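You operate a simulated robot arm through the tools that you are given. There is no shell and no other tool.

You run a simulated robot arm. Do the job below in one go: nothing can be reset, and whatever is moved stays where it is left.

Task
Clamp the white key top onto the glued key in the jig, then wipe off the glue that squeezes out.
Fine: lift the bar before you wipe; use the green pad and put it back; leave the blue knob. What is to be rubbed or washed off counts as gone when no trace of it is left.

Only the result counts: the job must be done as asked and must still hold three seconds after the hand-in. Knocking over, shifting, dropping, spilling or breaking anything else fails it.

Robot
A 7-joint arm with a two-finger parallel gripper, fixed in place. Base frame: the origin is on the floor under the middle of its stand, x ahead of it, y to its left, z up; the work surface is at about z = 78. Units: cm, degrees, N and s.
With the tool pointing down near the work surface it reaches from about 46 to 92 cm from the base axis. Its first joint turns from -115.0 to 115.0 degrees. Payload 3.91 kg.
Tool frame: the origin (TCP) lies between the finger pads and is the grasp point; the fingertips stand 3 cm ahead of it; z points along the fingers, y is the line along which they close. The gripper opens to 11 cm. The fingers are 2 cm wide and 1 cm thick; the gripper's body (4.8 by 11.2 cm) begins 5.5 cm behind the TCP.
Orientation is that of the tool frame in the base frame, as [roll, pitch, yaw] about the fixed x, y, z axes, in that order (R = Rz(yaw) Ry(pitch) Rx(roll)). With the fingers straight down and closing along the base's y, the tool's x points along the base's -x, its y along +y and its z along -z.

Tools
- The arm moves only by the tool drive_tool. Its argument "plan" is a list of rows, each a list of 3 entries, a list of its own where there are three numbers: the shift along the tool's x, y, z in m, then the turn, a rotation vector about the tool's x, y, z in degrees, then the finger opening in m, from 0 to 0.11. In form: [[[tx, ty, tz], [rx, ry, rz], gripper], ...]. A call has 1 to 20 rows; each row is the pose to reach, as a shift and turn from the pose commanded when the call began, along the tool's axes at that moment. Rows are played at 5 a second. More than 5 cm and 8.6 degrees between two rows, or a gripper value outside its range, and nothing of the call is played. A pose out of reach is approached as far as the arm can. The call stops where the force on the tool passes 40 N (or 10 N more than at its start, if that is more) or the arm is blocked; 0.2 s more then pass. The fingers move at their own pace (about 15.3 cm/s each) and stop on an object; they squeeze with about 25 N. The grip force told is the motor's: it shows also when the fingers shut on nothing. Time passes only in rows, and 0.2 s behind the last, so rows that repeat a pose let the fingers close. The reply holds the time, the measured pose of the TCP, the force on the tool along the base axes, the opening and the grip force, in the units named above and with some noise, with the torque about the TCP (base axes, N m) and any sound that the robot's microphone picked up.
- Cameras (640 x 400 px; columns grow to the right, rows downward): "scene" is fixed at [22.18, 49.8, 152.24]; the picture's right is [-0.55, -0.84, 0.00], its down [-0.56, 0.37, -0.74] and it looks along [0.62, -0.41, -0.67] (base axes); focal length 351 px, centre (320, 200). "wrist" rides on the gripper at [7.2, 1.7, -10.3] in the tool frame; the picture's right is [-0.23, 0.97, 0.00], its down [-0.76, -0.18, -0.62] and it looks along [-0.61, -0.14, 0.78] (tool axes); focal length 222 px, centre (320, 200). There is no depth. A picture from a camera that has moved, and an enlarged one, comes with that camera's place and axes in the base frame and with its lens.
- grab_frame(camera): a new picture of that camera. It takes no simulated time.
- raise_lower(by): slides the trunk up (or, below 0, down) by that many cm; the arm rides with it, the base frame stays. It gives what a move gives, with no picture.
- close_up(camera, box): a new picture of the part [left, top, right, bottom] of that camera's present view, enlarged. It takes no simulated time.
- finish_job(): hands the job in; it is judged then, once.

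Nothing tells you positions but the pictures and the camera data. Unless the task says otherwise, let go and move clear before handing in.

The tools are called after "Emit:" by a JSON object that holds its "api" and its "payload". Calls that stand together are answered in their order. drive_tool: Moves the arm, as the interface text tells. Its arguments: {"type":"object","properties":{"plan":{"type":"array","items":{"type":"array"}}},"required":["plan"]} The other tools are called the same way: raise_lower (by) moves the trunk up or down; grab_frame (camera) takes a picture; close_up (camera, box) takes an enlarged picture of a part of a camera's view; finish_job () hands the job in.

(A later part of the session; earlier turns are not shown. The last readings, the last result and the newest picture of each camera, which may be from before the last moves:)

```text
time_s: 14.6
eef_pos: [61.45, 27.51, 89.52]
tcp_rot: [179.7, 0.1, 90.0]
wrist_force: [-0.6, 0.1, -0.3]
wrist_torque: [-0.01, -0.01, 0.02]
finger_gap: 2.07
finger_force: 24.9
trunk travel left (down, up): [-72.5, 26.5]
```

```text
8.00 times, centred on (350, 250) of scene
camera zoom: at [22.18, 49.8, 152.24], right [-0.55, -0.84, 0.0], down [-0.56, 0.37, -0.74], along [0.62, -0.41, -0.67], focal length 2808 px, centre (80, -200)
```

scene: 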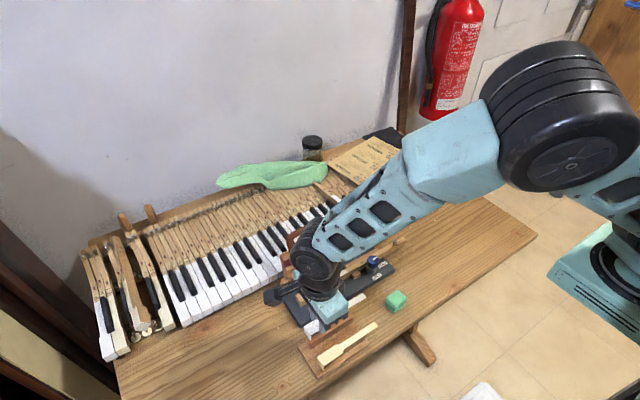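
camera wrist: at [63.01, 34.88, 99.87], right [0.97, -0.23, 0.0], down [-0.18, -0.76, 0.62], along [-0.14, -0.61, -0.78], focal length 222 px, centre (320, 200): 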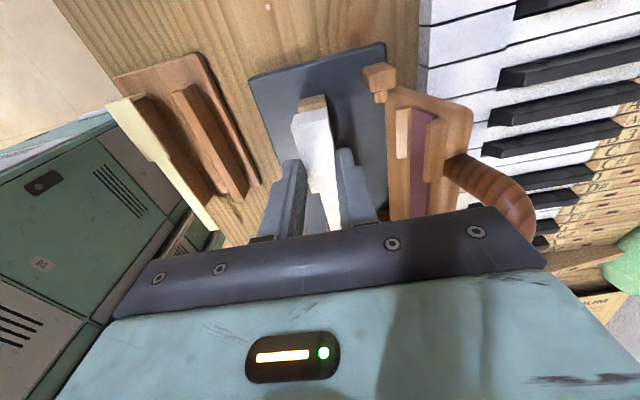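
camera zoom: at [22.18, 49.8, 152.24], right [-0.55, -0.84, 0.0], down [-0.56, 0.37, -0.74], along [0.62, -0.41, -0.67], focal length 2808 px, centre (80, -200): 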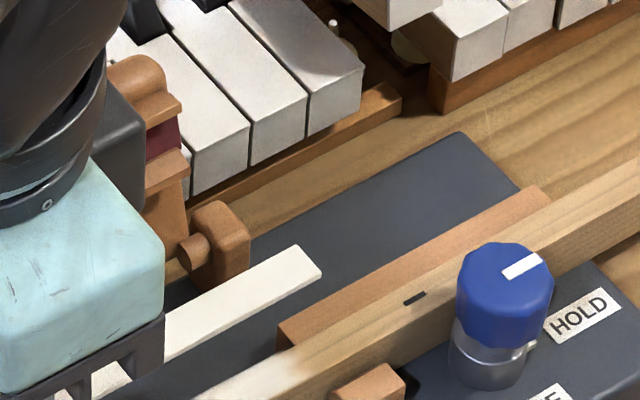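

The lip is about 2.4 cm tall and will cover the whole key front. I'll lower with the lip 0.1 cm clear of the key front, stop just above the glue, and look again.

Emit:
{"api": "drive_tool", "payload": {"plan": [[[0.001, -0.0006, 0.005], [0, 0, 0], 0.01], [[0.001, -0.0006, 0.012], [0, 0, 0], 0.01], [[0.001, -0.0006, 0.02], [0, 0, 0], 0.01], [[0.001, -0.0006, 0.028], [0, 0, 0], 0.01], [[0.001, -0.0006, 0.034], [0, 0, 0], 0.01], [[0.001, -0.0006, 0.038], [0, 0, 0], 0.01], [[0.001, -0.0006, 0.0405], [0, 0, 0], 0.01], [[0.001, -0.0006, 0.0405], [0, 0, 0], 0.01]]}}

Emit:
{"api": "close_up", "payload": {"camera": "wrist", "box": [240, 90, 400, 190]}}

Emit:
{"api": "close_up", "payload": {"camera": "wrist", "box": [280, 90, 344, 130]}}

Emit:
{"api": "close_up", "payload": {"camera": "scene", "box": [270, 245, 370, 308]}}

```text
time_s: 16.4
eef_pos: [61.26, 27.76, 85.49]
tcp_rot: [179.9, 0.1, 90.0]
wrist_force: [-1.5, -0.8, -0.8]
wrist_torque: [0.0, 0.02, -0.03]
finger_gap: 2.06
finger_force: 25.2
trunk travel left (down, up): [-72.5, 26.5]
```

```text
4.00 times, centred on (320, 140) of wrist
camera zoom: at [62.92, 35.03, 95.79], right [0.97, -0.23, 0.0], down [-0.18, -0.76, 0.62], along [-0.14, -0.61, -0.78], focal length 888 px, centre (320, 440)
```

zoom: 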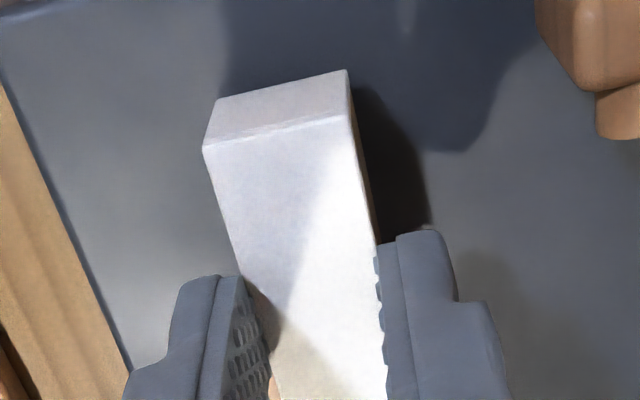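

```text
10.00 times, centred on (312, 110) of wrist
camera zoom: at [62.92, 35.03, 95.79], right [0.97, -0.23, 0.0], down [-0.18, -0.76, 0.62], along [-0.14, -0.61, -0.78], focal length 2221 px, centre (400, 1100)
```

zoom: 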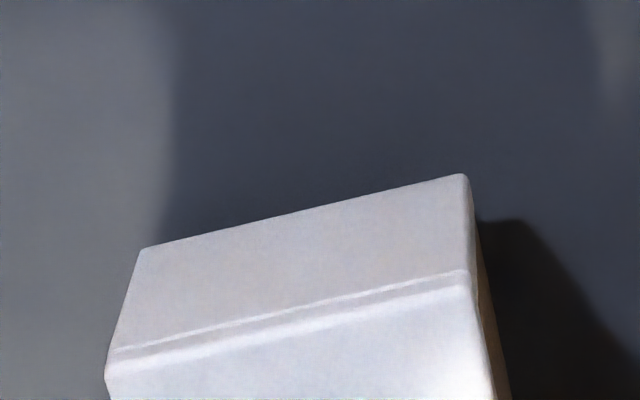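

```text
6.35 times, centred on (320, 276) of scene
camera zoom: at [22.18, 49.8, 152.24], right [-0.55, -0.84, 0.0], down [-0.56, 0.37, -0.74], along [0.62, -0.41, -0.67], focal length 2229 px, centre (320, -286)
```

zoom: 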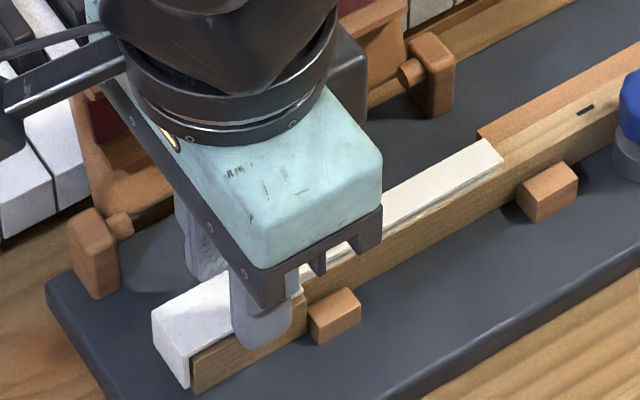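

Emit:
{"api": "close_up", "payload": {"camera": "scene", "box": [288, 286, 320, 306]}}

Emit:
{"api": "close_up", "payload": {"camera": "scene", "box": [330, 255, 362, 275]}}

```text
16.00 times, centred on (304, 296) of scene
camera zoom: at [22.18, 49.8, 152.24], right [-0.55, -0.84, 0.0], down [-0.56, 0.37, -0.74], along [0.62, -0.41, -0.67], focal length 5616 px, centre (576, -1336)
```

zoom: 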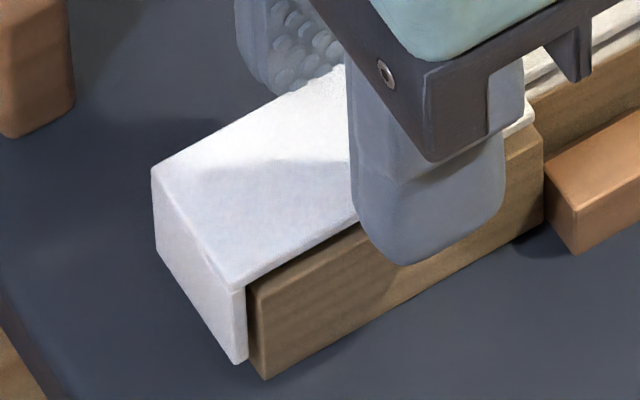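

```text
16.00 times, centred on (346, 265) of scene
camera zoom: at [22.18, 49.8, 152.24], right [-0.55, -0.84, 0.0], down [-0.56, 0.37, -0.74], along [0.62, -0.41, -0.67], focal length 5616 px, centre (-96, -840)
```

zoom: 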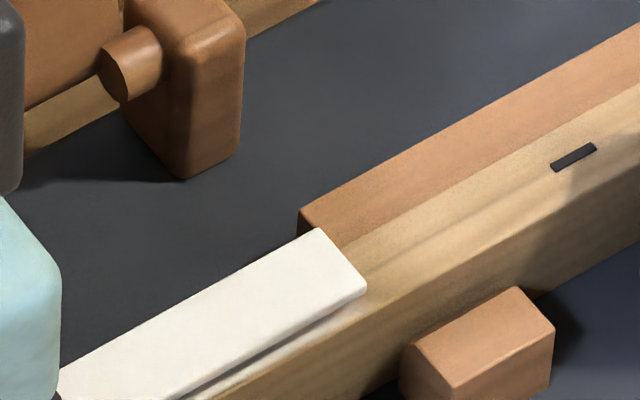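

The lip is in front of the key with a gap of about 0.19 cm, and the sheet is about 0.6 cm above the glue. I'll slide it back 0.15 cm toward the key and then lower gently, watching the force.

Emit:
{"api": "drive_tool", "payload": {"plan": [[[-0.0005, 0, 0], [0, 0, 0], 0.01], [[-0.001, 0, 0], [0, 0, 0], 0.01], [[-0.0015, 0, 0], [0, 0, 0], 0.01], [[-0.0015, 0, 0.002], [0, 0, 0], 0.01], [[-0.0015, 0, 0.0035], [0, 0, 0], 0.01], [[-0.0015, 0, 0.0045], [0, 0, 0], 0.01], [[-0.0015, 0, 0.0055], [0, 0, 0], 0.01], [[-0.0015, 0, 0.0055], [0, 0, 0], 0.01]]}}

Emit:
{"api": "close_up", "payload": {"camera": "scene", "box": [288, 286, 320, 306]}}

Emit:
{"api": "close_up", "payload": {"camera": "scene", "box": [330, 255, 362, 275]}}

```text
time_s: 18.2
eef_pos: [61.36, 27.55, 84.94]
tcp_rot: [-180.0, 0.0, 89.9]
wrist_force: [-0.5, -2.7, 11.7]
wrist_torque: [-0.09, 0.06, -0.09]
finger_gap: 2.06
finger_force: 25.0
trunk travel left (down, up): [-72.5, 26.5]
```

```text
16.00 times, centred on (304, 296) of scene
camera zoom: at [22.18, 49.8, 152.24], right [-0.55, -0.84, 0.0], down [-0.56, 0.37, -0.74], along [0.62, -0.41, -0.67], focal length 5616 px, centre (576, -1336)
```

zoom: 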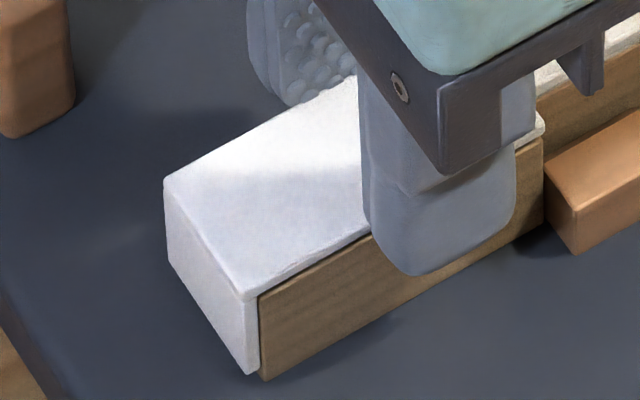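

```text
16.00 times, centred on (346, 265) of scene
camera zoom: at [22.18, 49.8, 152.24], right [-0.55, -0.84, 0.0], down [-0.56, 0.37, -0.74], along [0.62, -0.41, -0.67], focal length 5616 px, centre (-96, -840)
```

zoom: 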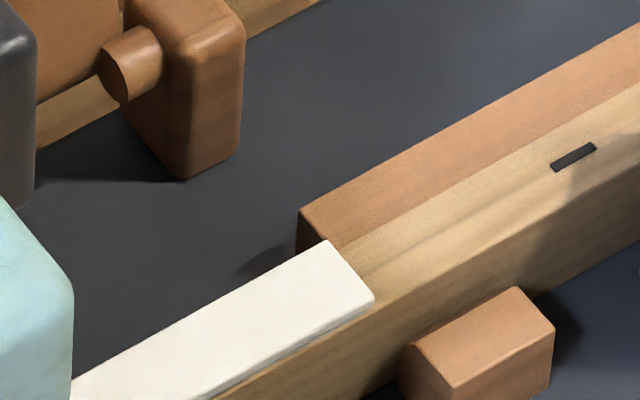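

There is contact at about 12 N and the sheet is flush, with the lip against the key front. I'll open the fingers and rise straight up.

Emit:
{"api": "drive_tool", "payload": {"plan": [[[0, 0, -0.0004], [0, 0, 0], 0.024], [[0, 0, -0.0004], [0, 0, 0], 0.034], [[0, 0, -0.0004], [0, 0, 0], 0.034], [[0, 0, -0.01], [0, 0, 0], 0.034], [[0, 0, -0.03], [0, 0, 0], 0.034], [[0, 0, -0.06], [0, 0, 0], 0.034], [[0, 0, -0.1], [0, 0, 0], 0.034], [[0, 0, -0.1], [0, 0, 0], 0.034]]}}

Emit:
{"api": "grab_frame", "payload": {"camera": "wrist"}}

Emit:
{"api": "close_up", "payload": {"camera": "wrist", "box": [250, 70, 410, 170]}}

Emit:
{"api": "close_up", "payload": {"camera": "scene", "box": [270, 245, 370, 308]}}

```text
time_s: 20.0
eef_pos: [61.38, 27.57, 94.88]
tcp_rot: [179.9, 0.1, 90.0]
wrist_force: [-1.3, 0.2, -0.3]
wrist_torque: [-0.02, 0.0, -0.02]
finger_gap: 3.39
finger_force: 0.1
trunk travel left (down, up): [-72.5, 26.5]
```

```text
taken
camera wrist: at [62.97, 34.82, 105.34], right [0.97, -0.23, 0.0], down [-0.18, -0.76, 0.62], along [-0.14, -0.61, -0.78], focal length 222 px, centre (320, 200)
```

wrist: 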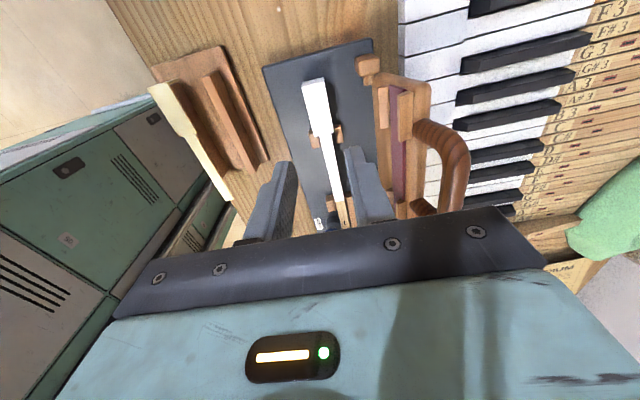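

```text
4.00 times, centred on (330, 120) of wrist
camera zoom: at [62.97, 34.82, 105.34], right [0.97, -0.23, 0.0], down [-0.18, -0.76, 0.62], along [-0.14, -0.61, -0.78], focal length 888 px, centre (280, 520)
```

zoom: 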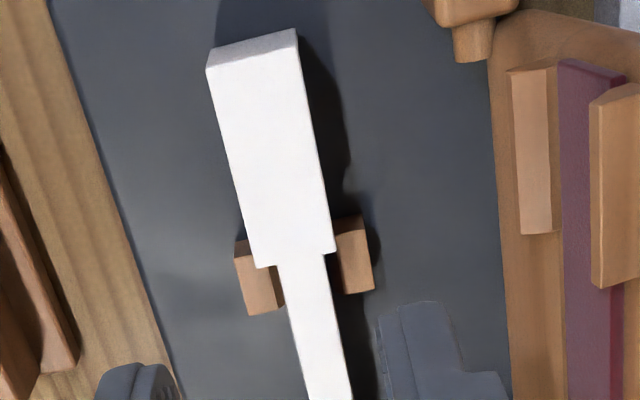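

```text
6.35 times, centred on (320, 276) of scene
camera zoom: at [22.18, 49.8, 152.24], right [-0.55, -0.84, 0.0], down [-0.56, 0.37, -0.74], along [0.62, -0.41, -0.67], focal length 2229 px, centre (320, -286)
```

zoom: 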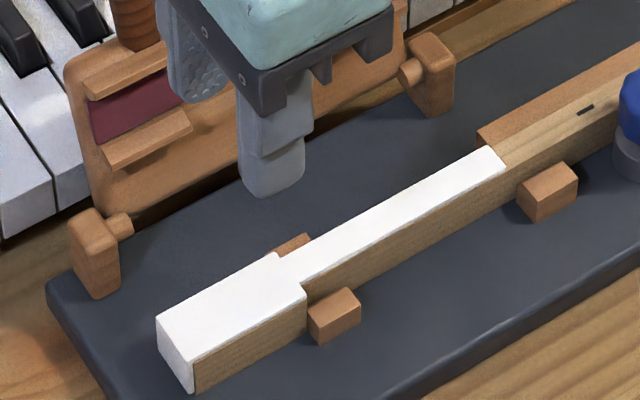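

The key top is seated neatly on the key. Next is the bar: I'll measure the handle precisely before gripping it from above.

Emit:
{"api": "close_up", "payload": {"camera": "wrist", "box": [360, 50, 520, 150]}}

Emit:
{"api": "close_up", "payload": {"camera": "wrist", "box": [360, 110, 520, 210]}}

Emit:
{"api": "close_up", "payload": {"camera": "scene", "box": [260, 210, 356, 270]}}

```text
4.00 times, centred on (440, 100) of wrist
camera zoom: at [62.97, 34.82, 105.34], right [0.97, -0.23, 0.0], down [-0.18, -0.76, 0.62], along [-0.14, -0.61, -0.78], focal length 888 px, centre (-160, 600)
```

zoom: 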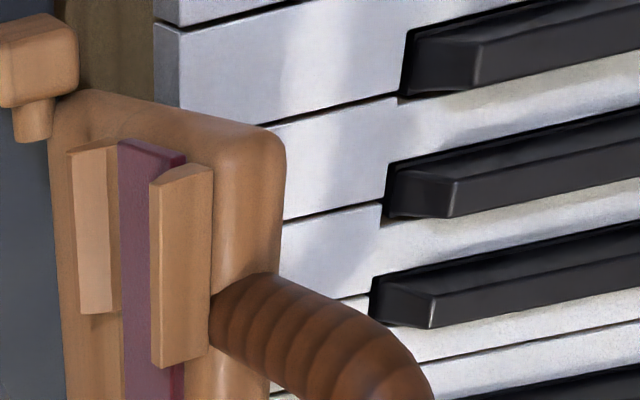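

```text
4.00 times, centred on (440, 160) of wrist
camera zoom: at [62.97, 34.82, 105.34], right [0.97, -0.23, 0.0], down [-0.18, -0.76, 0.62], along [-0.14, -0.61, -0.78], focal length 888 px, centre (-160, 360)
```

zoom: 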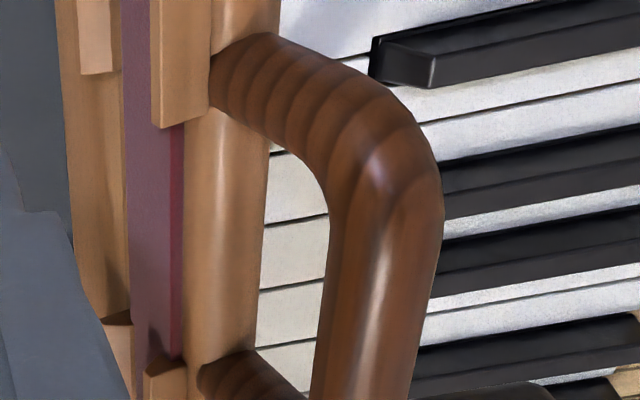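

```text
6.67 times, centred on (308, 240) of scene
camera zoom: at [22.18, 49.8, 152.24], right [-0.55, -0.84, 0.0], down [-0.56, 0.37, -0.74], along [0.62, -0.41, -0.67], focal length 2340 px, centre (400, -67)
```

zoom: 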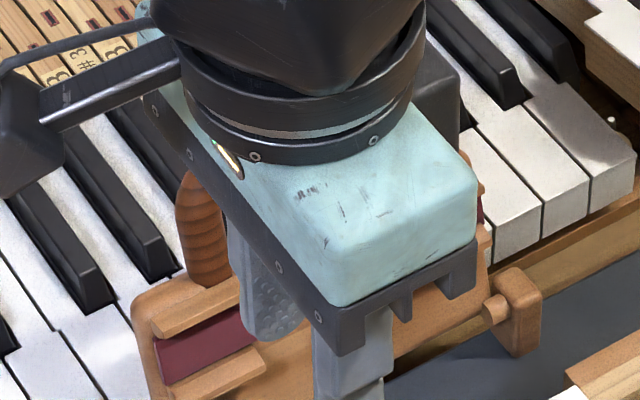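

I want an overhead ray for the handle's x, since the earlier rays were all slanted the same way. I'll rise and move the camera nearly above the handle.

Emit:
{"api": "drive_tool", "payload": {"plan": [[[0.0, 0.0, -0.03], [0, 0, 0], 0.05], [[0.005, 0.01, -0.06], [0, 0, 0], 0.06], [[0.01, 0.035, -0.06], [0, 0, 0], 0.06], [[0.014, 0.065, -0.06], [0, 0, 0], 0.06], [[0.014, 0.065, -0.06], [0, 0, 0], 0.06]]}}

Emit:
{"api": "grab_frame", "payload": {"camera": "wrist"}}

Emit:
{"api": "close_up", "payload": {"camera": "wrist", "box": [260, 110, 420, 210]}}

```text
time_s: 21.2
eef_pos: [67.86, 28.96, 100.89]
tcp_rot: [179.9, 0.2, 90.0]
wrist_force: [0.7, 0.2, -0.3]
wrist_torque: [0.0, 0.01, 0.04]
finger_gap: 5.99
finger_force: 0.1
trunk travel left (down, up): [-72.5, 26.5]
```

```text
taken
camera wrist: at [69.42, 36.2, 111.24], right [0.97, -0.23, 0.0], down [-0.18, -0.76, 0.62], along [-0.14, -0.61, -0.78], focal length 222 px, centre (320, 200)
```

wrist: 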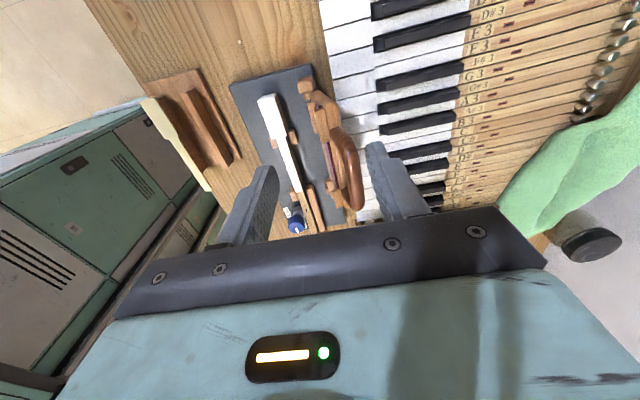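

```text
4.00 times, centred on (340, 160) of wrist
camera zoom: at [69.42, 36.2, 111.24], right [0.97, -0.23, 0.0], down [-0.18, -0.76, 0.62], along [-0.14, -0.61, -0.78], focal length 888 px, centre (240, 360)
```

zoom: 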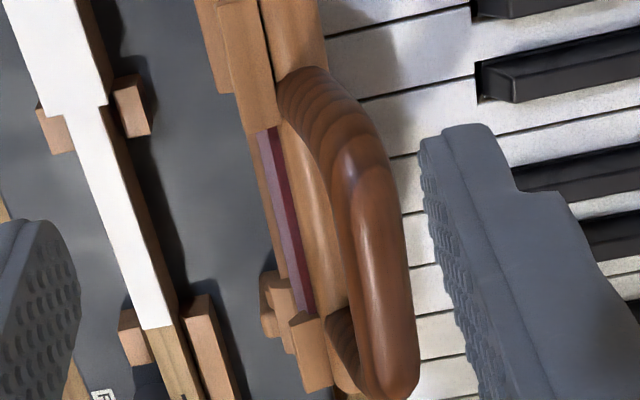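

The grip centre is at (70.0, 23.3, 92.9) with a diameter of about 1.6 cm. I'll position the open fingers above it and descend to straddle it between the handle legs.

Emit:
{"api": "drive_tool", "payload": {"plan": [[[-0.02, 0.008, 0.0], [0, 0, 0], 0.05], [[-0.04, 0.016, 0.0], [0, 0, 0], 0.04], [[-0.057, 0.0228, 0.0], [0, 0, 0], 0.04], [[-0.057, 0.0228, 0.02], [0, 0, 0], 0.04], [[-0.057, 0.0228, 0.035], [0, 0, 0], 0.04], [[-0.057, 0.0228, 0.035], [0, 0, 0], 0.04]]}}

Emit:
{"api": "grab_frame", "payload": {"camera": "wrist"}}

Emit:
{"api": "close_up", "payload": {"camera": "scene", "box": [250, 190, 378, 270]}}

Emit:
{"api": "close_up", "payload": {"camera": "wrist", "box": [260, 110, 420, 210]}}

```text
time_s: 22.6
eef_pos: [70.12, 23.29, 97.22]
tcp_rot: [179.9, 0.1, 90.0]
wrist_force: [0.5, -0.3, 0.6]
wrist_torque: [-0.02, 0.02, 0.02]
finger_gap: 4.0
finger_force: 0.0
trunk travel left (down, up): [-72.5, 26.5]
```

```text
taken
camera wrist: at [71.67, 30.52, 107.74], right [0.97, -0.23, 0.0], down [-0.18, -0.76, 0.62], along [-0.14, -0.61, -0.78], focal length 222 px, centre (320, 200)
```

wrist: 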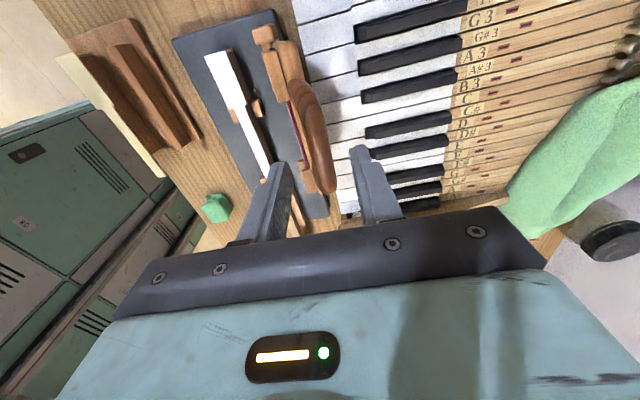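

```text
5.00 times, centred on (314, 230) of scene
camera zoom: at [22.18, 49.8, 152.24], right [-0.55, -0.84, 0.0], down [-0.56, 0.37, -0.74], along [0.62, -0.41, -0.67], focal length 1755 px, centre (350, 50)
```

zoom: 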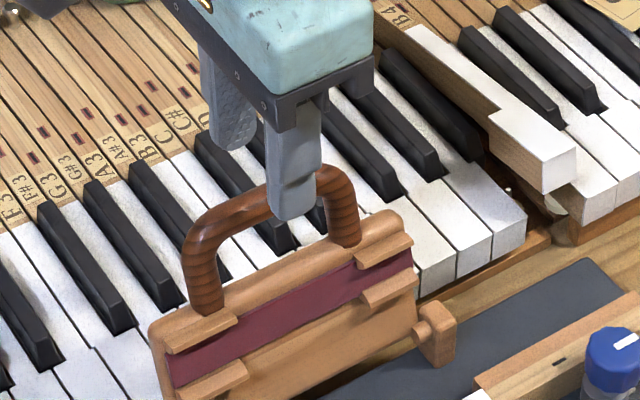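

```text
4.00 times, centred on (340, 160) of wrist
camera zoom: at [71.67, 30.52, 107.74], right [0.97, -0.23, 0.0], down [-0.18, -0.76, 0.62], along [-0.14, -0.61, -0.78], focal length 888 px, centre (240, 360)
```

zoom: 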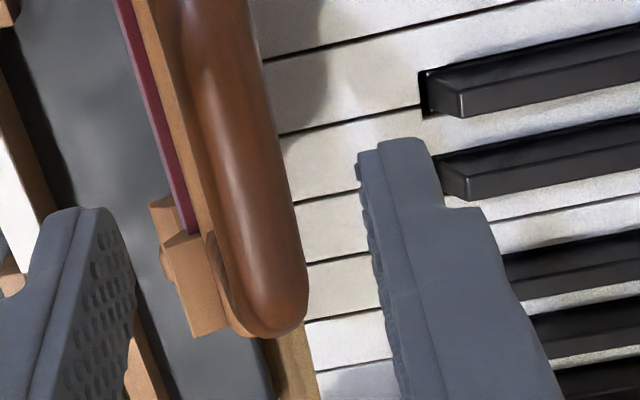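

The fingers straddle the grip and are centred between the legs. Descending around the grip and closing.

Emit:
{"api": "drive_tool", "payload": {"plan": [[[0, 0, 0.01], [0, 0, 0], 0.04], [[0, 0, 0.02], [0, 0, 0], 0.04], [[0, 0, 0.03], [0, 0, 0], 0.04], [[0, 0, 0.0344], [0, 0, 0], 0.04], [[0, 0, 0.0344], [0, 0, 0], 0.03], [[0, 0, 0.0344], [0, 0, 0], 0.02], [[0, 0, 0.0344], [0, 0, 0], 0.01], [[0, 0, 0.0344], [0, 0, 0], 0.01], [[0, 0, 0.0344], [0, 0, 0], 0.01]]}}

Emit:
{"api": "close_up", "payload": {"camera": "scene", "box": [250, 190, 378, 270]}}

Emit:
{"api": "close_up", "payload": {"camera": "wrist", "box": [240, 90, 400, 190]}}

```text
time_s: 24.6
eef_pos: [70.1, 23.22, 93.78]
tcp_rot: [179.9, 0.1, 90.0]
wrist_force: [-0.8, -0.3, -0.9]
wrist_torque: [0.11, 0.04, -0.13]
finger_gap: 1.56
finger_force: 25.0
trunk travel left (down, up): [-72.5, 26.5]
```

```text
5.00 times, centred on (314, 230) of scene
camera zoom: at [22.18, 49.8, 152.24], right [-0.55, -0.84, 0.0], down [-0.56, 0.37, -0.74], along [0.62, -0.41, -0.67], focal length 1755 px, centre (350, 50)
```

zoom: 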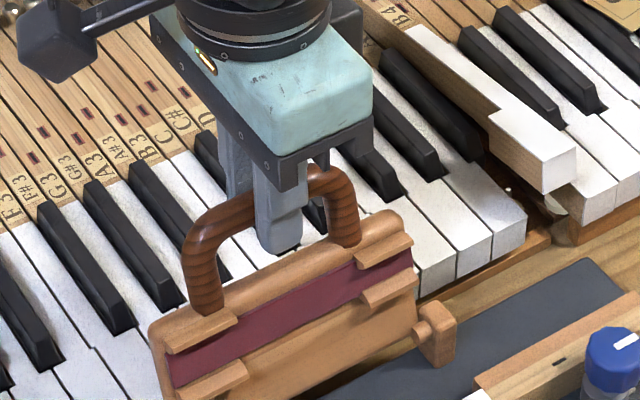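

```text
4.00 times, centred on (320, 140) of wrist
camera zoom: at [71.68, 30.5, 104.3], right [0.97, -0.23, 0.0], down [-0.18, -0.76, 0.62], along [-0.14, -0.61, -0.78], focal length 888 px, centre (320, 440)
```

zoom: 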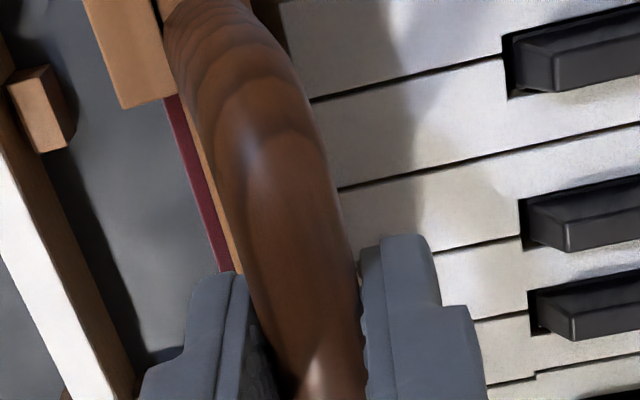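

The handle is gripped (1.56 cm). I'll swing it along the arc about the hinge (radius ≈11.1 cm), going to vertical first while checking forces.

Emit:
{"api": "drive_tool", "payload": {"plan": [[[0, -0.0035, -0.0012], [0, 0, 0], 0.01], [[0, -0.00727, -0.00222], [0, 0, 0], 0.01], [[0, -0.012, -0.0034], [0, 0, 0], 0.01], [[0, -0.01673, -0.00431], [0, 0, 0], 0.01], [[0, -0.0215, -0.0051], [0, 0, 0], 0.01], [[0, -0.02633, -0.00558], [0, 0, 0], 0.01], [[0, -0.0312, -0.0059], [0, 0, 0], 0.01], [[0, -0.036, -0.006], [0, 0, 0], 0.01], [[0, -0.036, -0.006], [0, 0, 0], 0.01]]}}

Emit:
{"api": "close_up", "payload": {"camera": "scene", "box": [250, 190, 410, 290]}}

Emit:
{"api": "close_up", "payload": {"camera": "wrist", "box": [200, 60, 440, 210]}}

```text
time_s: 26.6
eef_pos: [66.46, 23.21, 94.57]
tcp_rot: [179.8, 0.1, 90.0]
wrist_force: [-0.5, -3.0, 0.9]
wrist_torque: [-0.11, -0.05, -0.01]
finger_gap: 1.55
finger_force: 24.8
trunk travel left (down, up): [-72.5, 26.5]
```

```text
4.00 times, centred on (330, 240) of scene
camera zoom: at [22.18, 49.8, 152.24], right [-0.55, -0.84, 0.0], down [-0.56, 0.37, -0.74], along [0.62, -0.41, -0.67], focal length 1404 px, centre (280, 40)
```

zoom: 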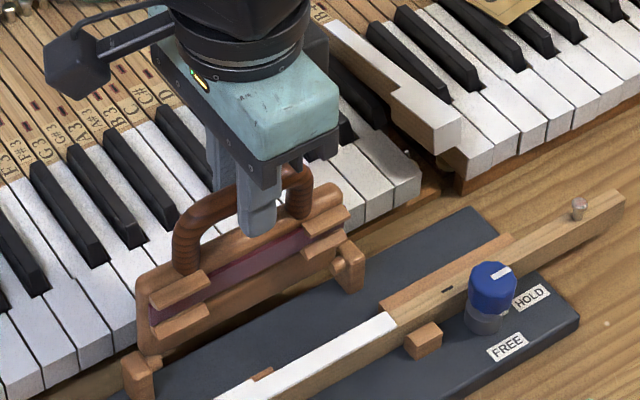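

```text
2.67 times, centred on (320, 135) of wrist
camera zoom: at [68.1, 30.52, 104.9], right [0.97, -0.23, 0.0], down [-0.18, -0.76, 0.62], along [-0.14, -0.61, -0.78], focal length 592 px, centre (320, 373)
```

zoom: 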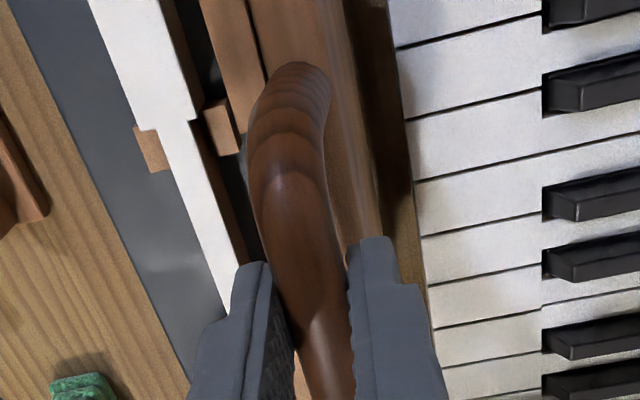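

The bar follows freely with almost no force. I'll continue the swing down to about 40° past vertical.

Emit:
{"api": "drive_tool", "payload": {"plan": [[[0, -0.00484, 0.0001], [0, 0, 0], 0.01], [[0, -0.00967, 0.00042], [0, 0, 0], 0.01], [[0, -0.0145, 0.00095], [0, 0, 0], 0.01], [[0, -0.01927, 0.00169], [0, 0, 0], 0.01], [[0, -0.024, 0.00262], [0, 0, 0], 0.01], [[0, -0.02873, 0.00378], [0, 0, 0], 0.01], [[0, -0.0334, 0.00514], [0, 0, 0], 0.01], [[0, -0.03796, 0.00669], [0, 0, 0], 0.01], [[0, -0.0425, 0.00845], [0, 0, 0], 0.01], [[0, -0.04691, 0.0104], [0, 0, 0], 0.01], [[0, -0.0513, 0.01254], [0, 0, 0], 0.01], [[0, -0.0555, 0.01487], [0, 0, 0], 0.01], [[0, -0.0596, 0.01738], [0, 0, 0], 0.01], [[0, -0.06367, 0.02007], [0, 0, 0], 0.01], [[0, -0.0676, 0.02294], [0, 0, 0], 0.01], [[0, -0.07135, 0.02597], [0, 0, 0], 0.01], [[0, -0.07135, 0.02597], [0, 0, 0], 0.01]]}}

Emit:
{"api": "close_up", "payload": {"camera": "scene", "box": [250, 210, 410, 310]}}

Emit:
{"api": "close_up", "payload": {"camera": "wrist", "box": [200, 60, 440, 210]}}

```text
time_s: 30.2
eef_pos: [59.28, 23.23, 92.0]
tcp_rot: [-180.0, 0.2, 90.0]
wrist_force: [0.1, 1.9, 1.3]
wrist_torque: [0.18, -0.09, 0.18]
finger_gap: 1.57
finger_force: 25.2
trunk travel left (down, up): [-72.5, 26.5]
```

```text
4.00 times, centred on (330, 260) of scene
camera zoom: at [22.18, 49.8, 152.24], right [-0.55, -0.84, 0.0], down [-0.56, 0.37, -0.74], along [0.62, -0.41, -0.67], focal length 1404 px, centre (280, -40)
```

zoom: 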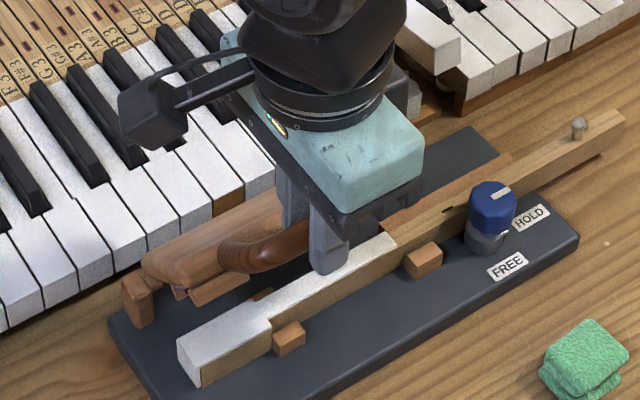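

```text
2.67 times, centred on (320, 135) of wrist
camera zoom: at [61.0, 30.54, 102.3], right [0.97, -0.23, 0.0], down [-0.18, -0.76, 0.62], along [-0.14, -0.61, -0.78], focal length 592 px, centre (320, 373)
```

zoom: 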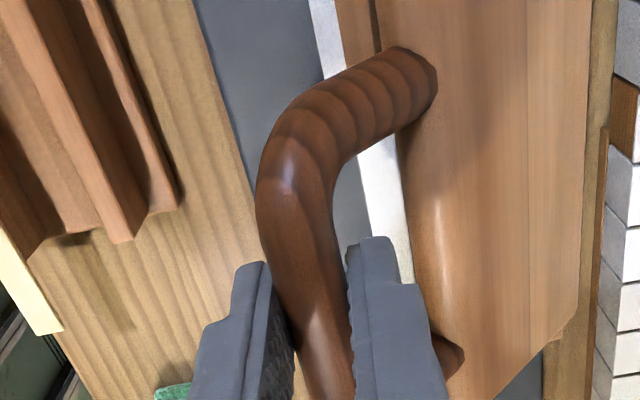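

Going smoothly. Continuing to about 75°.

Emit:
{"api": "drive_tool", "payload": {"plan": [[[0, -0.0036, 0.0032], [0, 0, 0], 0.01], [[0, -0.00714, 0.00654], [0, 0, 0], 0.01], [[0, -0.0105, 0.01005], [0, 0, 0], 0.01], [[0, -0.01368, 0.01368], [0, 0, 0], 0.01], [[0, -0.0167, 0.01745], [0, 0, 0], 0.01], [[0, -0.01958, 0.02136], [0, 0, 0], 0.01], [[0, -0.0223, 0.02539], [0, 0, 0], 0.01], [[0, -0.02478, 0.02953], [0, 0, 0], 0.01], [[0, -0.0271, 0.03378], [0, 0, 0], 0.01], [[0, -0.02925, 0.03812], [0, 0, 0], 0.01], [[0, -0.0312, 0.04256], [0, 0, 0], 0.01], [[0, -0.03296, 0.04707], [0, 0, 0], 0.01], [[0, -0.03296, 0.04707], [0, 0, 0], 0.01]]}}

Emit:
{"api": "close_up", "payload": {"camera": "scene", "box": [250, 210, 410, 310]}}

Emit:
{"api": "close_up", "payload": {"camera": "wrist", "box": [200, 60, 440, 210]}}

```text
time_s: 33.0
eef_pos: [56.09, 23.22, 87.08]
tcp_rot: [180.0, 0.1, 89.9]
wrist_force: [2.9, 2.5, 0.4]
wrist_torque: [0.07, -0.08, 0.24]
finger_gap: 1.55
finger_force: 25.2
trunk travel left (down, up): [-72.5, 26.5]
```

```text
4.00 times, centred on (330, 260) of scene
camera zoom: at [22.18, 49.8, 152.24], right [-0.55, -0.84, 0.0], down [-0.56, 0.37, -0.74], along [0.62, -0.41, -0.67], focal length 1404 px, centre (280, -40)
```

zoom: 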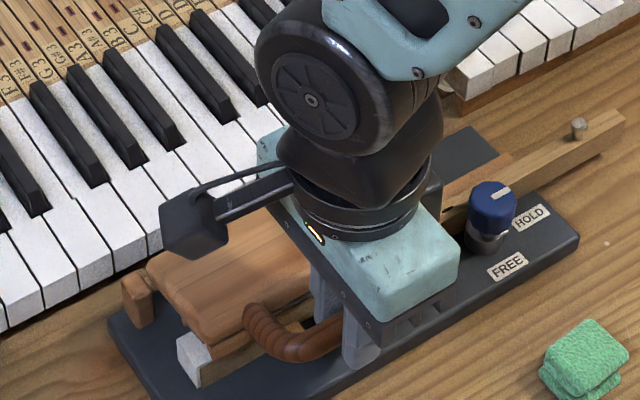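

```text
2.67 times, centred on (320, 135) of wrist
camera zoom: at [57.71, 30.53, 97.59], right [0.97, -0.23, 0.0], down [-0.18, -0.76, 0.62], along [-0.14, -0.61, -0.78], focal length 592 px, centre (320, 373)
```

zoom: 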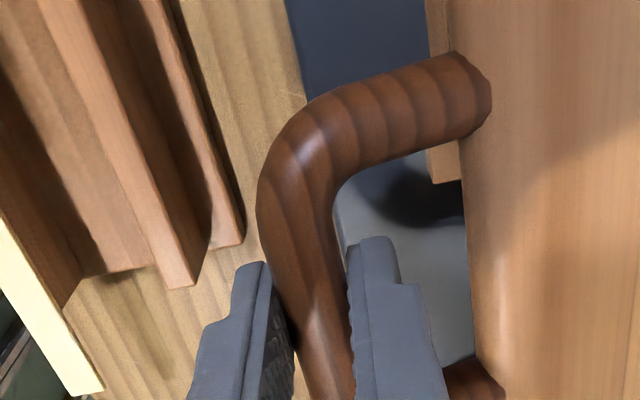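

At 70° forces are still small. Now smaller steps toward contact with the key top.

Emit:
{"api": "drive_tool", "payload": {"plan": [[[0, -0.0008, 0.0023], [0, 0, 0], 0.01], [[0, -0.00155, 0.00458], [0, 0, 0], 0.01], [[0, -0.0023, 0.0069], [0, 0, 0], 0.01], [[0, -0.00291, 0.00923], [0, 0, 0], 0.01], [[0, -0.0035, 0.0116], [0, 0, 0], 0.01], [[0, -0.00406, 0.01393], [0, 0, 0], 0.01], [[0, -0.00406, 0.01393], [0, 0, 0], 0.01]]}}

Emit:
{"api": "close_up", "payload": {"camera": "scene", "box": [270, 250, 366, 310]}}

```text
time_s: 34.6
eef_pos: [55.77, 23.25, 85.85]
tcp_rot: [179.8, 0.0, 89.9]
wrist_force: [3.0, 3.5, -0.2]
wrist_torque: [-0.06, -0.14, 0.27]
finger_gap: 1.56
finger_force: 25.3
trunk travel left (down, up): [-72.5, 26.5]
```

```text
6.67 times, centred on (318, 280) of scene
camera zoom: at [22.18, 49.8, 152.24], right [-0.55, -0.84, 0.0], down [-0.56, 0.37, -0.74], along [0.62, -0.41, -0.67], focal length 2340 px, centre (333, -333)
```

zoom: 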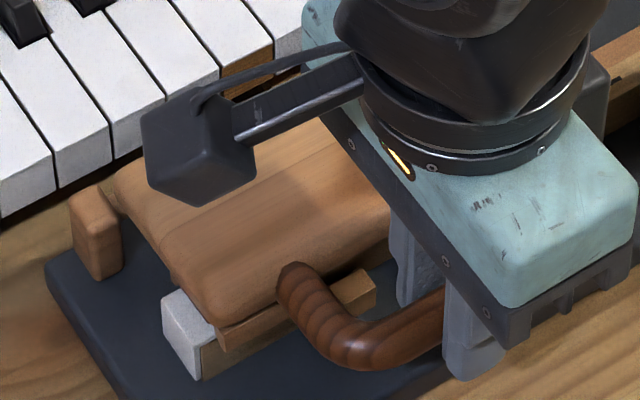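

Emit:
{"api": "drive_tool", "payload": {"plan": [[[0, -0.0005, 0.0024], [0, 0, 0], 0.01], [[0, -0.00094, 0.00476], [0, 0, 0], 0.01], [[0, -0.0013, 0.0072], [0, 0, 0], 0.01], [[0, -0.0013, 0.0072], [0, 0, 0], 0.01]]}}

Emit:
{"api": "close_up", "payload": {"camera": "scene", "box": [270, 260, 350, 310]}}

Emit:
{"api": "close_up", "payload": {"camera": "wrist", "box": [280, 0, 440, 100]}}

```text
time_s: 35.6
eef_pos: [55.62, 23.32, 85.15]
tcp_rot: [179.9, 0.1, 90.0]
wrist_force: [4.2, 2.5, 0.3]
wrist_torque: [0.13, -0.11, 0.25]
finger_gap: 1.57
finger_force: 25.6
trunk travel left (down, up): [-72.5, 26.5]
```

```text
8.00 times, centred on (310, 285) of scene
camera zoom: at [22.18, 49.8, 152.24], right [-0.55, -0.84, 0.0], down [-0.56, 0.37, -0.74], along [0.62, -0.41, -0.67], focal length 2808 px, centre (400, -480)
```

zoom: 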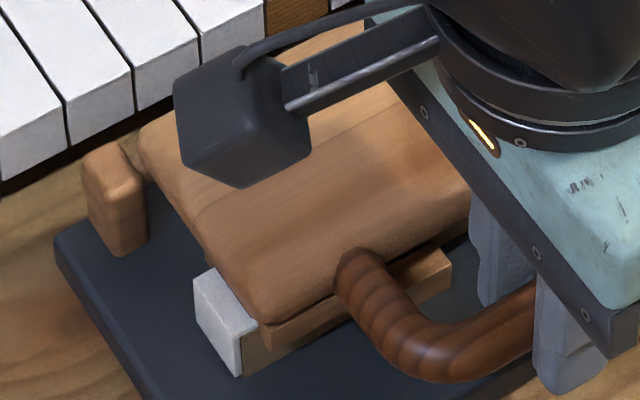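

```text
4.00 times, centred on (360, 50) of wrist
camera zoom: at [57.18, 30.53, 95.49], right [0.97, -0.23, 0.0], down [-0.18, -0.76, 0.62], along [-0.14, -0.61, -0.78], focal length 888 px, centre (160, 800)
```

zoom: 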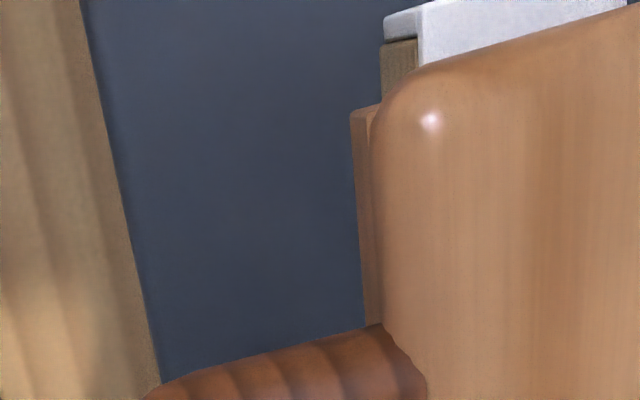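

Emit:
{"api": "drive_tool", "payload": {"plan": [[[0, 0.0002, 0.002], [0, 0, 0], 0.01], [[0, 0.0002, 0.004], [0, 0, 0], 0.01], [[0, 0.0002, 0.006], [0, 0, 0], 0.01], [[0, 0.0002, 0.006], [0, 0, 0], 0.01]]}}

Emit:
{"api": "close_up", "payload": {"camera": "scene", "box": [270, 260, 350, 310]}}

```text
time_s: 36.6
eef_pos: [55.49, 23.26, 84.59]
tcp_rot: [179.9, 0.2, 90.0]
wrist_force: [-4.5, -0.9, 15.9]
wrist_torque: [-0.29, 0.05, 0.27]
finger_gap: 1.55
finger_force: 24.8
trunk travel left (down, up): [-72.5, 26.5]
```

```text
8.00 times, centred on (310, 285) of scene
camera zoom: at [22.18, 49.8, 152.24], right [-0.55, -0.84, 0.0], down [-0.56, 0.37, -0.74], along [0.62, -0.41, -0.67], focal length 2808 px, centre (400, -480)
```

zoom: 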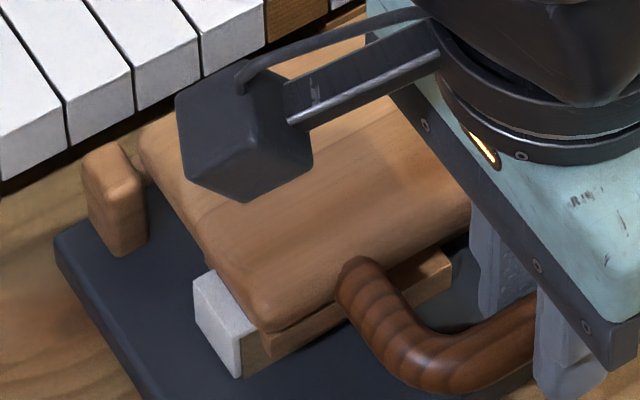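

Contact: 16 N upward. I'll press a little harder in small steps and hold, to clamp and squeeze the glue.

Emit:
{"api": "drive_tool", "payload": {"plan": [[[0, 0.0001, 0.0005], [0, 0, 0], 0.01], [[0, 0.0001, 0.0008], [0, 0, 0], 0.01], [[0, 0.0001, 0.0008], [0, 0, 0], 0.01], [[0, 0.0001, 0.0008], [0, 0, 0], 0.01], [[0, 0.0001, 0.0008], [0, 0, 0], 0.01]]}}

Emit:
{"api": "close_up", "payload": {"camera": "scene", "box": [270, 260, 350, 310]}}

Emit:
{"api": "close_up", "payload": {"camera": "wrist", "box": [280, 0, 440, 100]}}

```text
time_s: 37.8
eef_pos: [55.55, 23.33, 84.44]
tcp_rot: [179.9, 0.1, 90.0]
wrist_force: [-6.6, -1.9, 19.7]
wrist_torque: [-0.01, 0.15, 0.24]
finger_gap: 1.58
finger_force: 25.0
trunk travel left (down, up): [-72.5, 26.5]
```

```text
8.00 times, centred on (310, 285) of scene
camera zoom: at [22.18, 49.8, 152.24], right [-0.55, -0.84, 0.0], down [-0.56, 0.37, -0.74], along [0.62, -0.41, -0.67], focal length 2808 px, centre (400, -480)
```

zoom: 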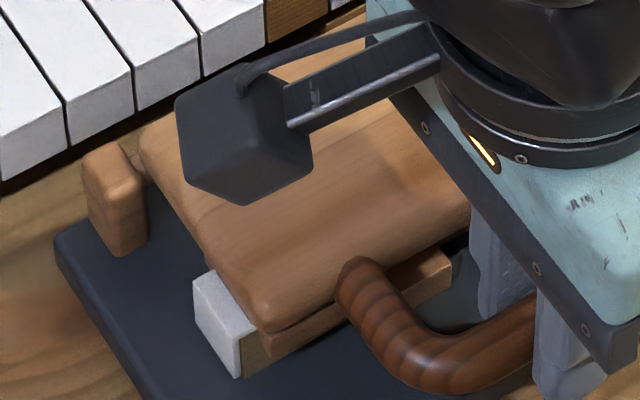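

```text
4.00 times, centred on (360, 50) of wrist
camera zoom: at [57.12, 30.54, 94.88], right [0.97, -0.23, 0.0], down [-0.18, -0.76, 0.62], along [-0.14, -0.61, -0.78], focal length 888 px, centre (160, 800)
```

zoom: 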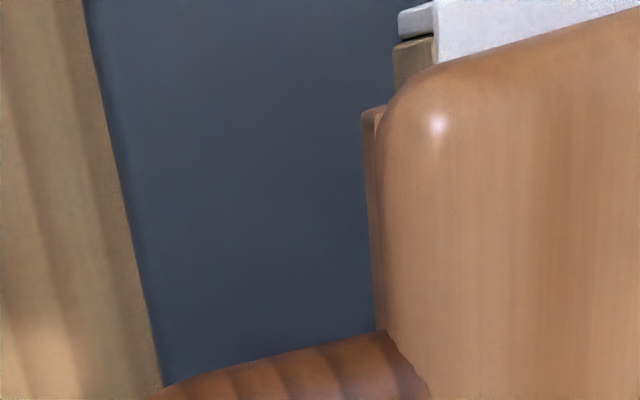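

Emit:
{"api": "drive_tool", "payload": {"plan": [[[0, 0, 0.0005], [0, 0, 0], 0.01], [[0, 0, 0.001], [0, 0, 0], 0.01], [[0, 0, 0.0015], [0, 0, 0], 0.01], [[0, 0, 0.0015], [0, 0, 0], 0.01], [[0, 0, 0.0015], [0, 0, 0], 0.01], [[0, 0, 0.0015], [0, 0, 0], 0.01], [[0, 0, 0.0015], [0, 0, 0], 0.01], [[0, 0, 0.0015], [0, 0, 0], 0.01], [[0, 0, 0.0015], [0, 0, 0], 0.01], [[0, 0, 0.0015], [0, 0, 0], 0.01], [[0, 0, 0.0015], [0, 0, 0], 0.01], [[0, 0, 0.0015], [0, 0, 0], 0.01]]}}

Emit:
{"api": "close_up", "payload": {"camera": "scene", "box": [270, 260, 350, 310]}}

Emit:
{"api": "close_up", "payload": {"camera": "wrist", "box": [280, 0, 440, 100]}}

Emit:
{"api": "close_up", "payload": {"camera": "scene", "box": [340, 240, 420, 290]}}

```text
time_s: 40.4
eef_pos: [55.55, 23.39, 84.43]
tcp_rot: [179.9, 0.1, 90.0]
wrist_force: [-6.4, 5.2, 17.8]
wrist_torque: [0.15, 0.09, 0.27]
finger_gap: 1.55
finger_force: 24.8
trunk travel left (down, up): [-72.5, 26.5]
```

```text
8.00 times, centred on (310, 285) of scene
camera zoom: at [22.18, 49.8, 152.24], right [-0.55, -0.84, 0.0], down [-0.56, 0.37, -0.74], along [0.62, -0.41, -0.67], focal length 2808 px, centre (400, -480)
```

zoom: 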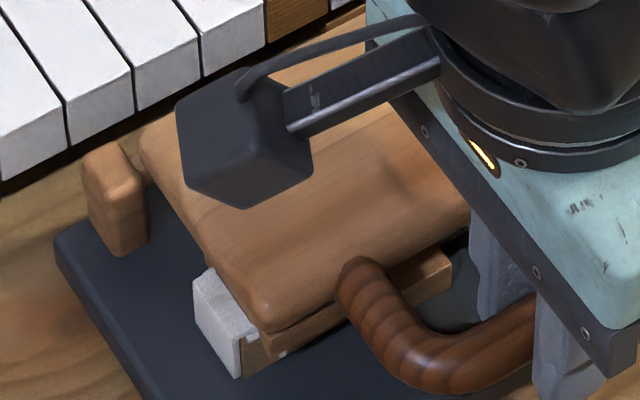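

```text
4.00 times, centred on (360, 50) of wrist
camera zoom: at [57.12, 30.54, 94.72], right [0.97, -0.23, 0.0], down [-0.18, -0.76, 0.62], along [-0.14, -0.61, -0.78], focal length 888 px, centre (160, 800)
```

zoom: 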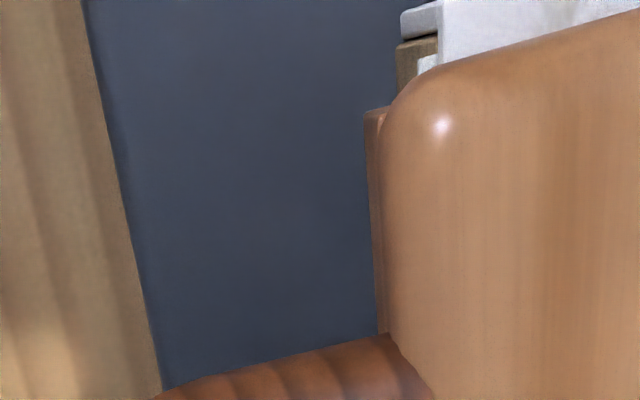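

```text
8.00 times, centred on (380, 265) of scene
camera zoom: at [22.18, 49.8, 152.24], right [-0.55, -0.84, 0.0], down [-0.56, 0.37, -0.74], along [0.62, -0.41, -0.67], focal length 2808 px, centre (-160, -320)
```

zoom: 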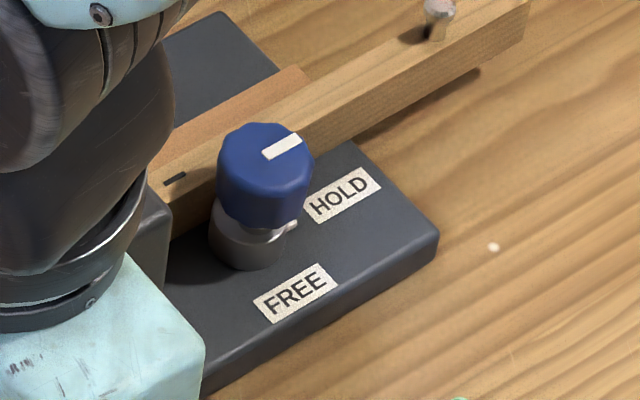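

Glue is now squeezing out along the key's edges. I'll hold the pressure a couple more seconds to make sure the clamping is complete.

Emit:
{"api": "drive_tool", "payload": {"plan": [[[0, 0, 0.0005], [0, 0, 0], 0.01], [[0, 0, 0.001], [0, 0, 0], 0.01], [[0, 0, 0.0015], [0, 0, 0], 0.01], [[0, 0, 0.0015], [0, 0, 0], 0.01], [[0, 0, 0.0015], [0, 0, 0], 0.01], [[0, 0, 0.0015], [0, 0, 0], 0.01], [[0, 0, 0.0015], [0, 0, 0], 0.01], [[0, 0, 0.0015], [0, 0, 0], 0.01], [[0, 0, 0.0015], [0, 0, 0], 0.01], [[0, 0, 0.0015], [0, 0, 0], 0.01], [[0, 0, 0.0015], [0, 0, 0], 0.01], [[0, 0, 0.0015], [0, 0, 0], 0.01]]}}

Emit:
{"api": "close_up", "payload": {"camera": "scene", "box": [270, 260, 350, 310]}}

Emit:
{"api": "close_up", "payload": {"camera": "wrist", "box": [280, 0, 440, 100]}}

```text
time_s: 43.0
eef_pos: [55.55, 23.15, 84.22]
tcp_rot: [179.9, 0.2, 90.0]
wrist_force: [-4.9, 3.6, 17.5]
wrist_torque: [0.02, 0.06, 0.23]
finger_gap: 1.55
finger_force: 25.4
trunk travel left (down, up): [-72.5, 26.5]
```

```text
8.00 times, centred on (310, 285) of scene
camera zoom: at [22.18, 49.8, 152.24], right [-0.55, -0.84, 0.0], down [-0.56, 0.37, -0.74], along [0.62, -0.41, -0.67], focal length 2808 px, centre (400, -480)
```

zoom: 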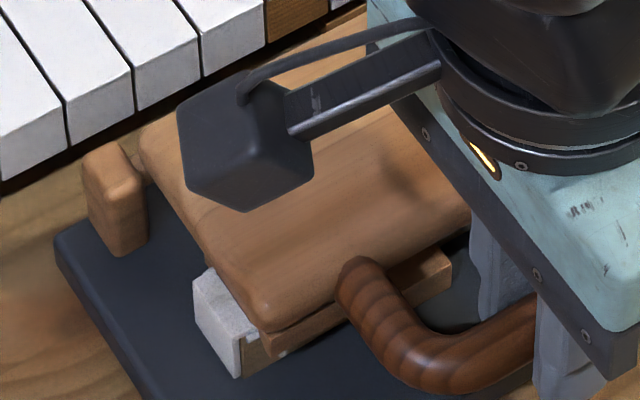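

```text
4.00 times, centred on (360, 50) of wrist
camera zoom: at [57.12, 30.52, 94.58], right [0.97, -0.23, 0.0], down [-0.18, -0.76, 0.62], along [-0.14, -0.61, -0.78], focal length 888 px, centre (160, 800)
```

zoom: 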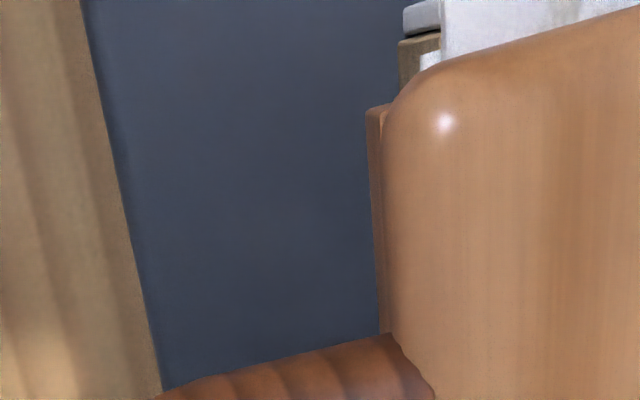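

The glue line is out and the handle has started to slip in the fingers, so the press is at its limit. Now I'll lift the bar back along the same arc, slowly at first.

Emit:
{"api": "drive_tool", "payload": {"plan": [[[0, 0.0003, -0.0025], [0, 0, 0], 0.01], [[0, 0.0007, -0.0055], [0, 0, 0], 0.01], [[0, 0.00122, -0.00913], [0, 0, 0], 0.01], [[0, 0.0022, -0.0138], [0, 0, 0], 0.01], [[0, 0.0033, -0.0185], [0, 0, 0], 0.01], [[0, 0.00465, -0.0231], [0, 0, 0], 0.01], [[0, 0.00618, -0.02765], [0, 0, 0], 0.01], [[0, 0.0079, -0.0321], [0, 0, 0], 0.01], [[0, 0.00986, -0.03652], [0, 0, 0], 0.01], [[0, 0.012, -0.0408], [0, 0, 0], 0.01], [[0, 0.01429, -0.04503], [0, 0, 0], 0.01], [[0, 0.0168, -0.0491], [0, 0, 0], 0.01], [[0, 0.01944, -0.05312], [0, 0, 0], 0.01], [[0, 0.0223, -0.057], [0, 0, 0], 0.01], [[0, 0.02529, -0.06074], [0, 0, 0], 0.01], [[0, 0.0285, -0.0644], [0, 0, 0], 0.01], [[0, 0.03177, -0.06781], [0, 0, 0], 0.01], [[0, 0.0353, -0.0711], [0, 0, 0], 0.01], [[0, 0.03884, -0.07429], [0, 0, 0], 0.01], [[0, 0.03884, -0.07429], [0, 0, 0], 0.01]]}}

Emit:
{"api": "close_up", "payload": {"camera": "scene", "box": [250, 210, 410, 310]}}

Emit:
{"api": "close_up", "payload": {"camera": "wrist", "box": [200, 60, 440, 210]}}

```text
time_s: 47.2
eef_pos: [59.51, 23.27, 91.47]
tcp_rot: [179.9, 0.0, 90.0]
wrist_force: [-8.4, 2.9, 10.4]
wrist_torque: [0.17, 0.01, 0.12]
finger_gap: 1.55
finger_force: 25.2
trunk travel left (down, up): [-72.5, 26.5]
```

```text
4.00 times, centred on (330, 260) of scene
camera zoom: at [22.18, 49.8, 152.24], right [-0.55, -0.84, 0.0], down [-0.56, 0.37, -0.74], along [0.62, -0.41, -0.67], focal length 1404 px, centre (280, -40)
```

zoom: 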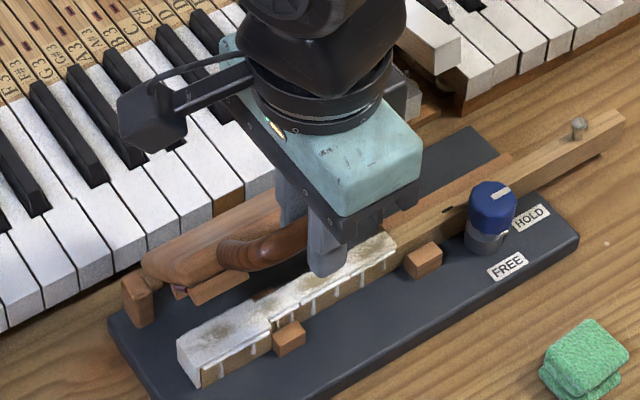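

```text
2.67 times, centred on (320, 135) of wrist
camera zoom: at [61.07, 30.56, 102.01], right [0.97, -0.23, 0.0], down [-0.18, -0.76, 0.62], along [-0.14, -0.61, -0.78], focal length 592 px, centre (320, 373)
```

zoom: 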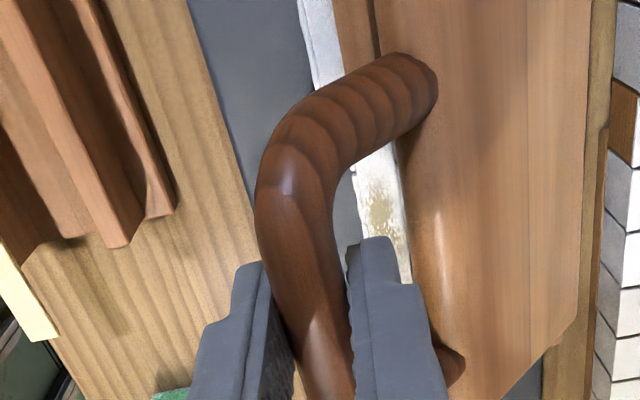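

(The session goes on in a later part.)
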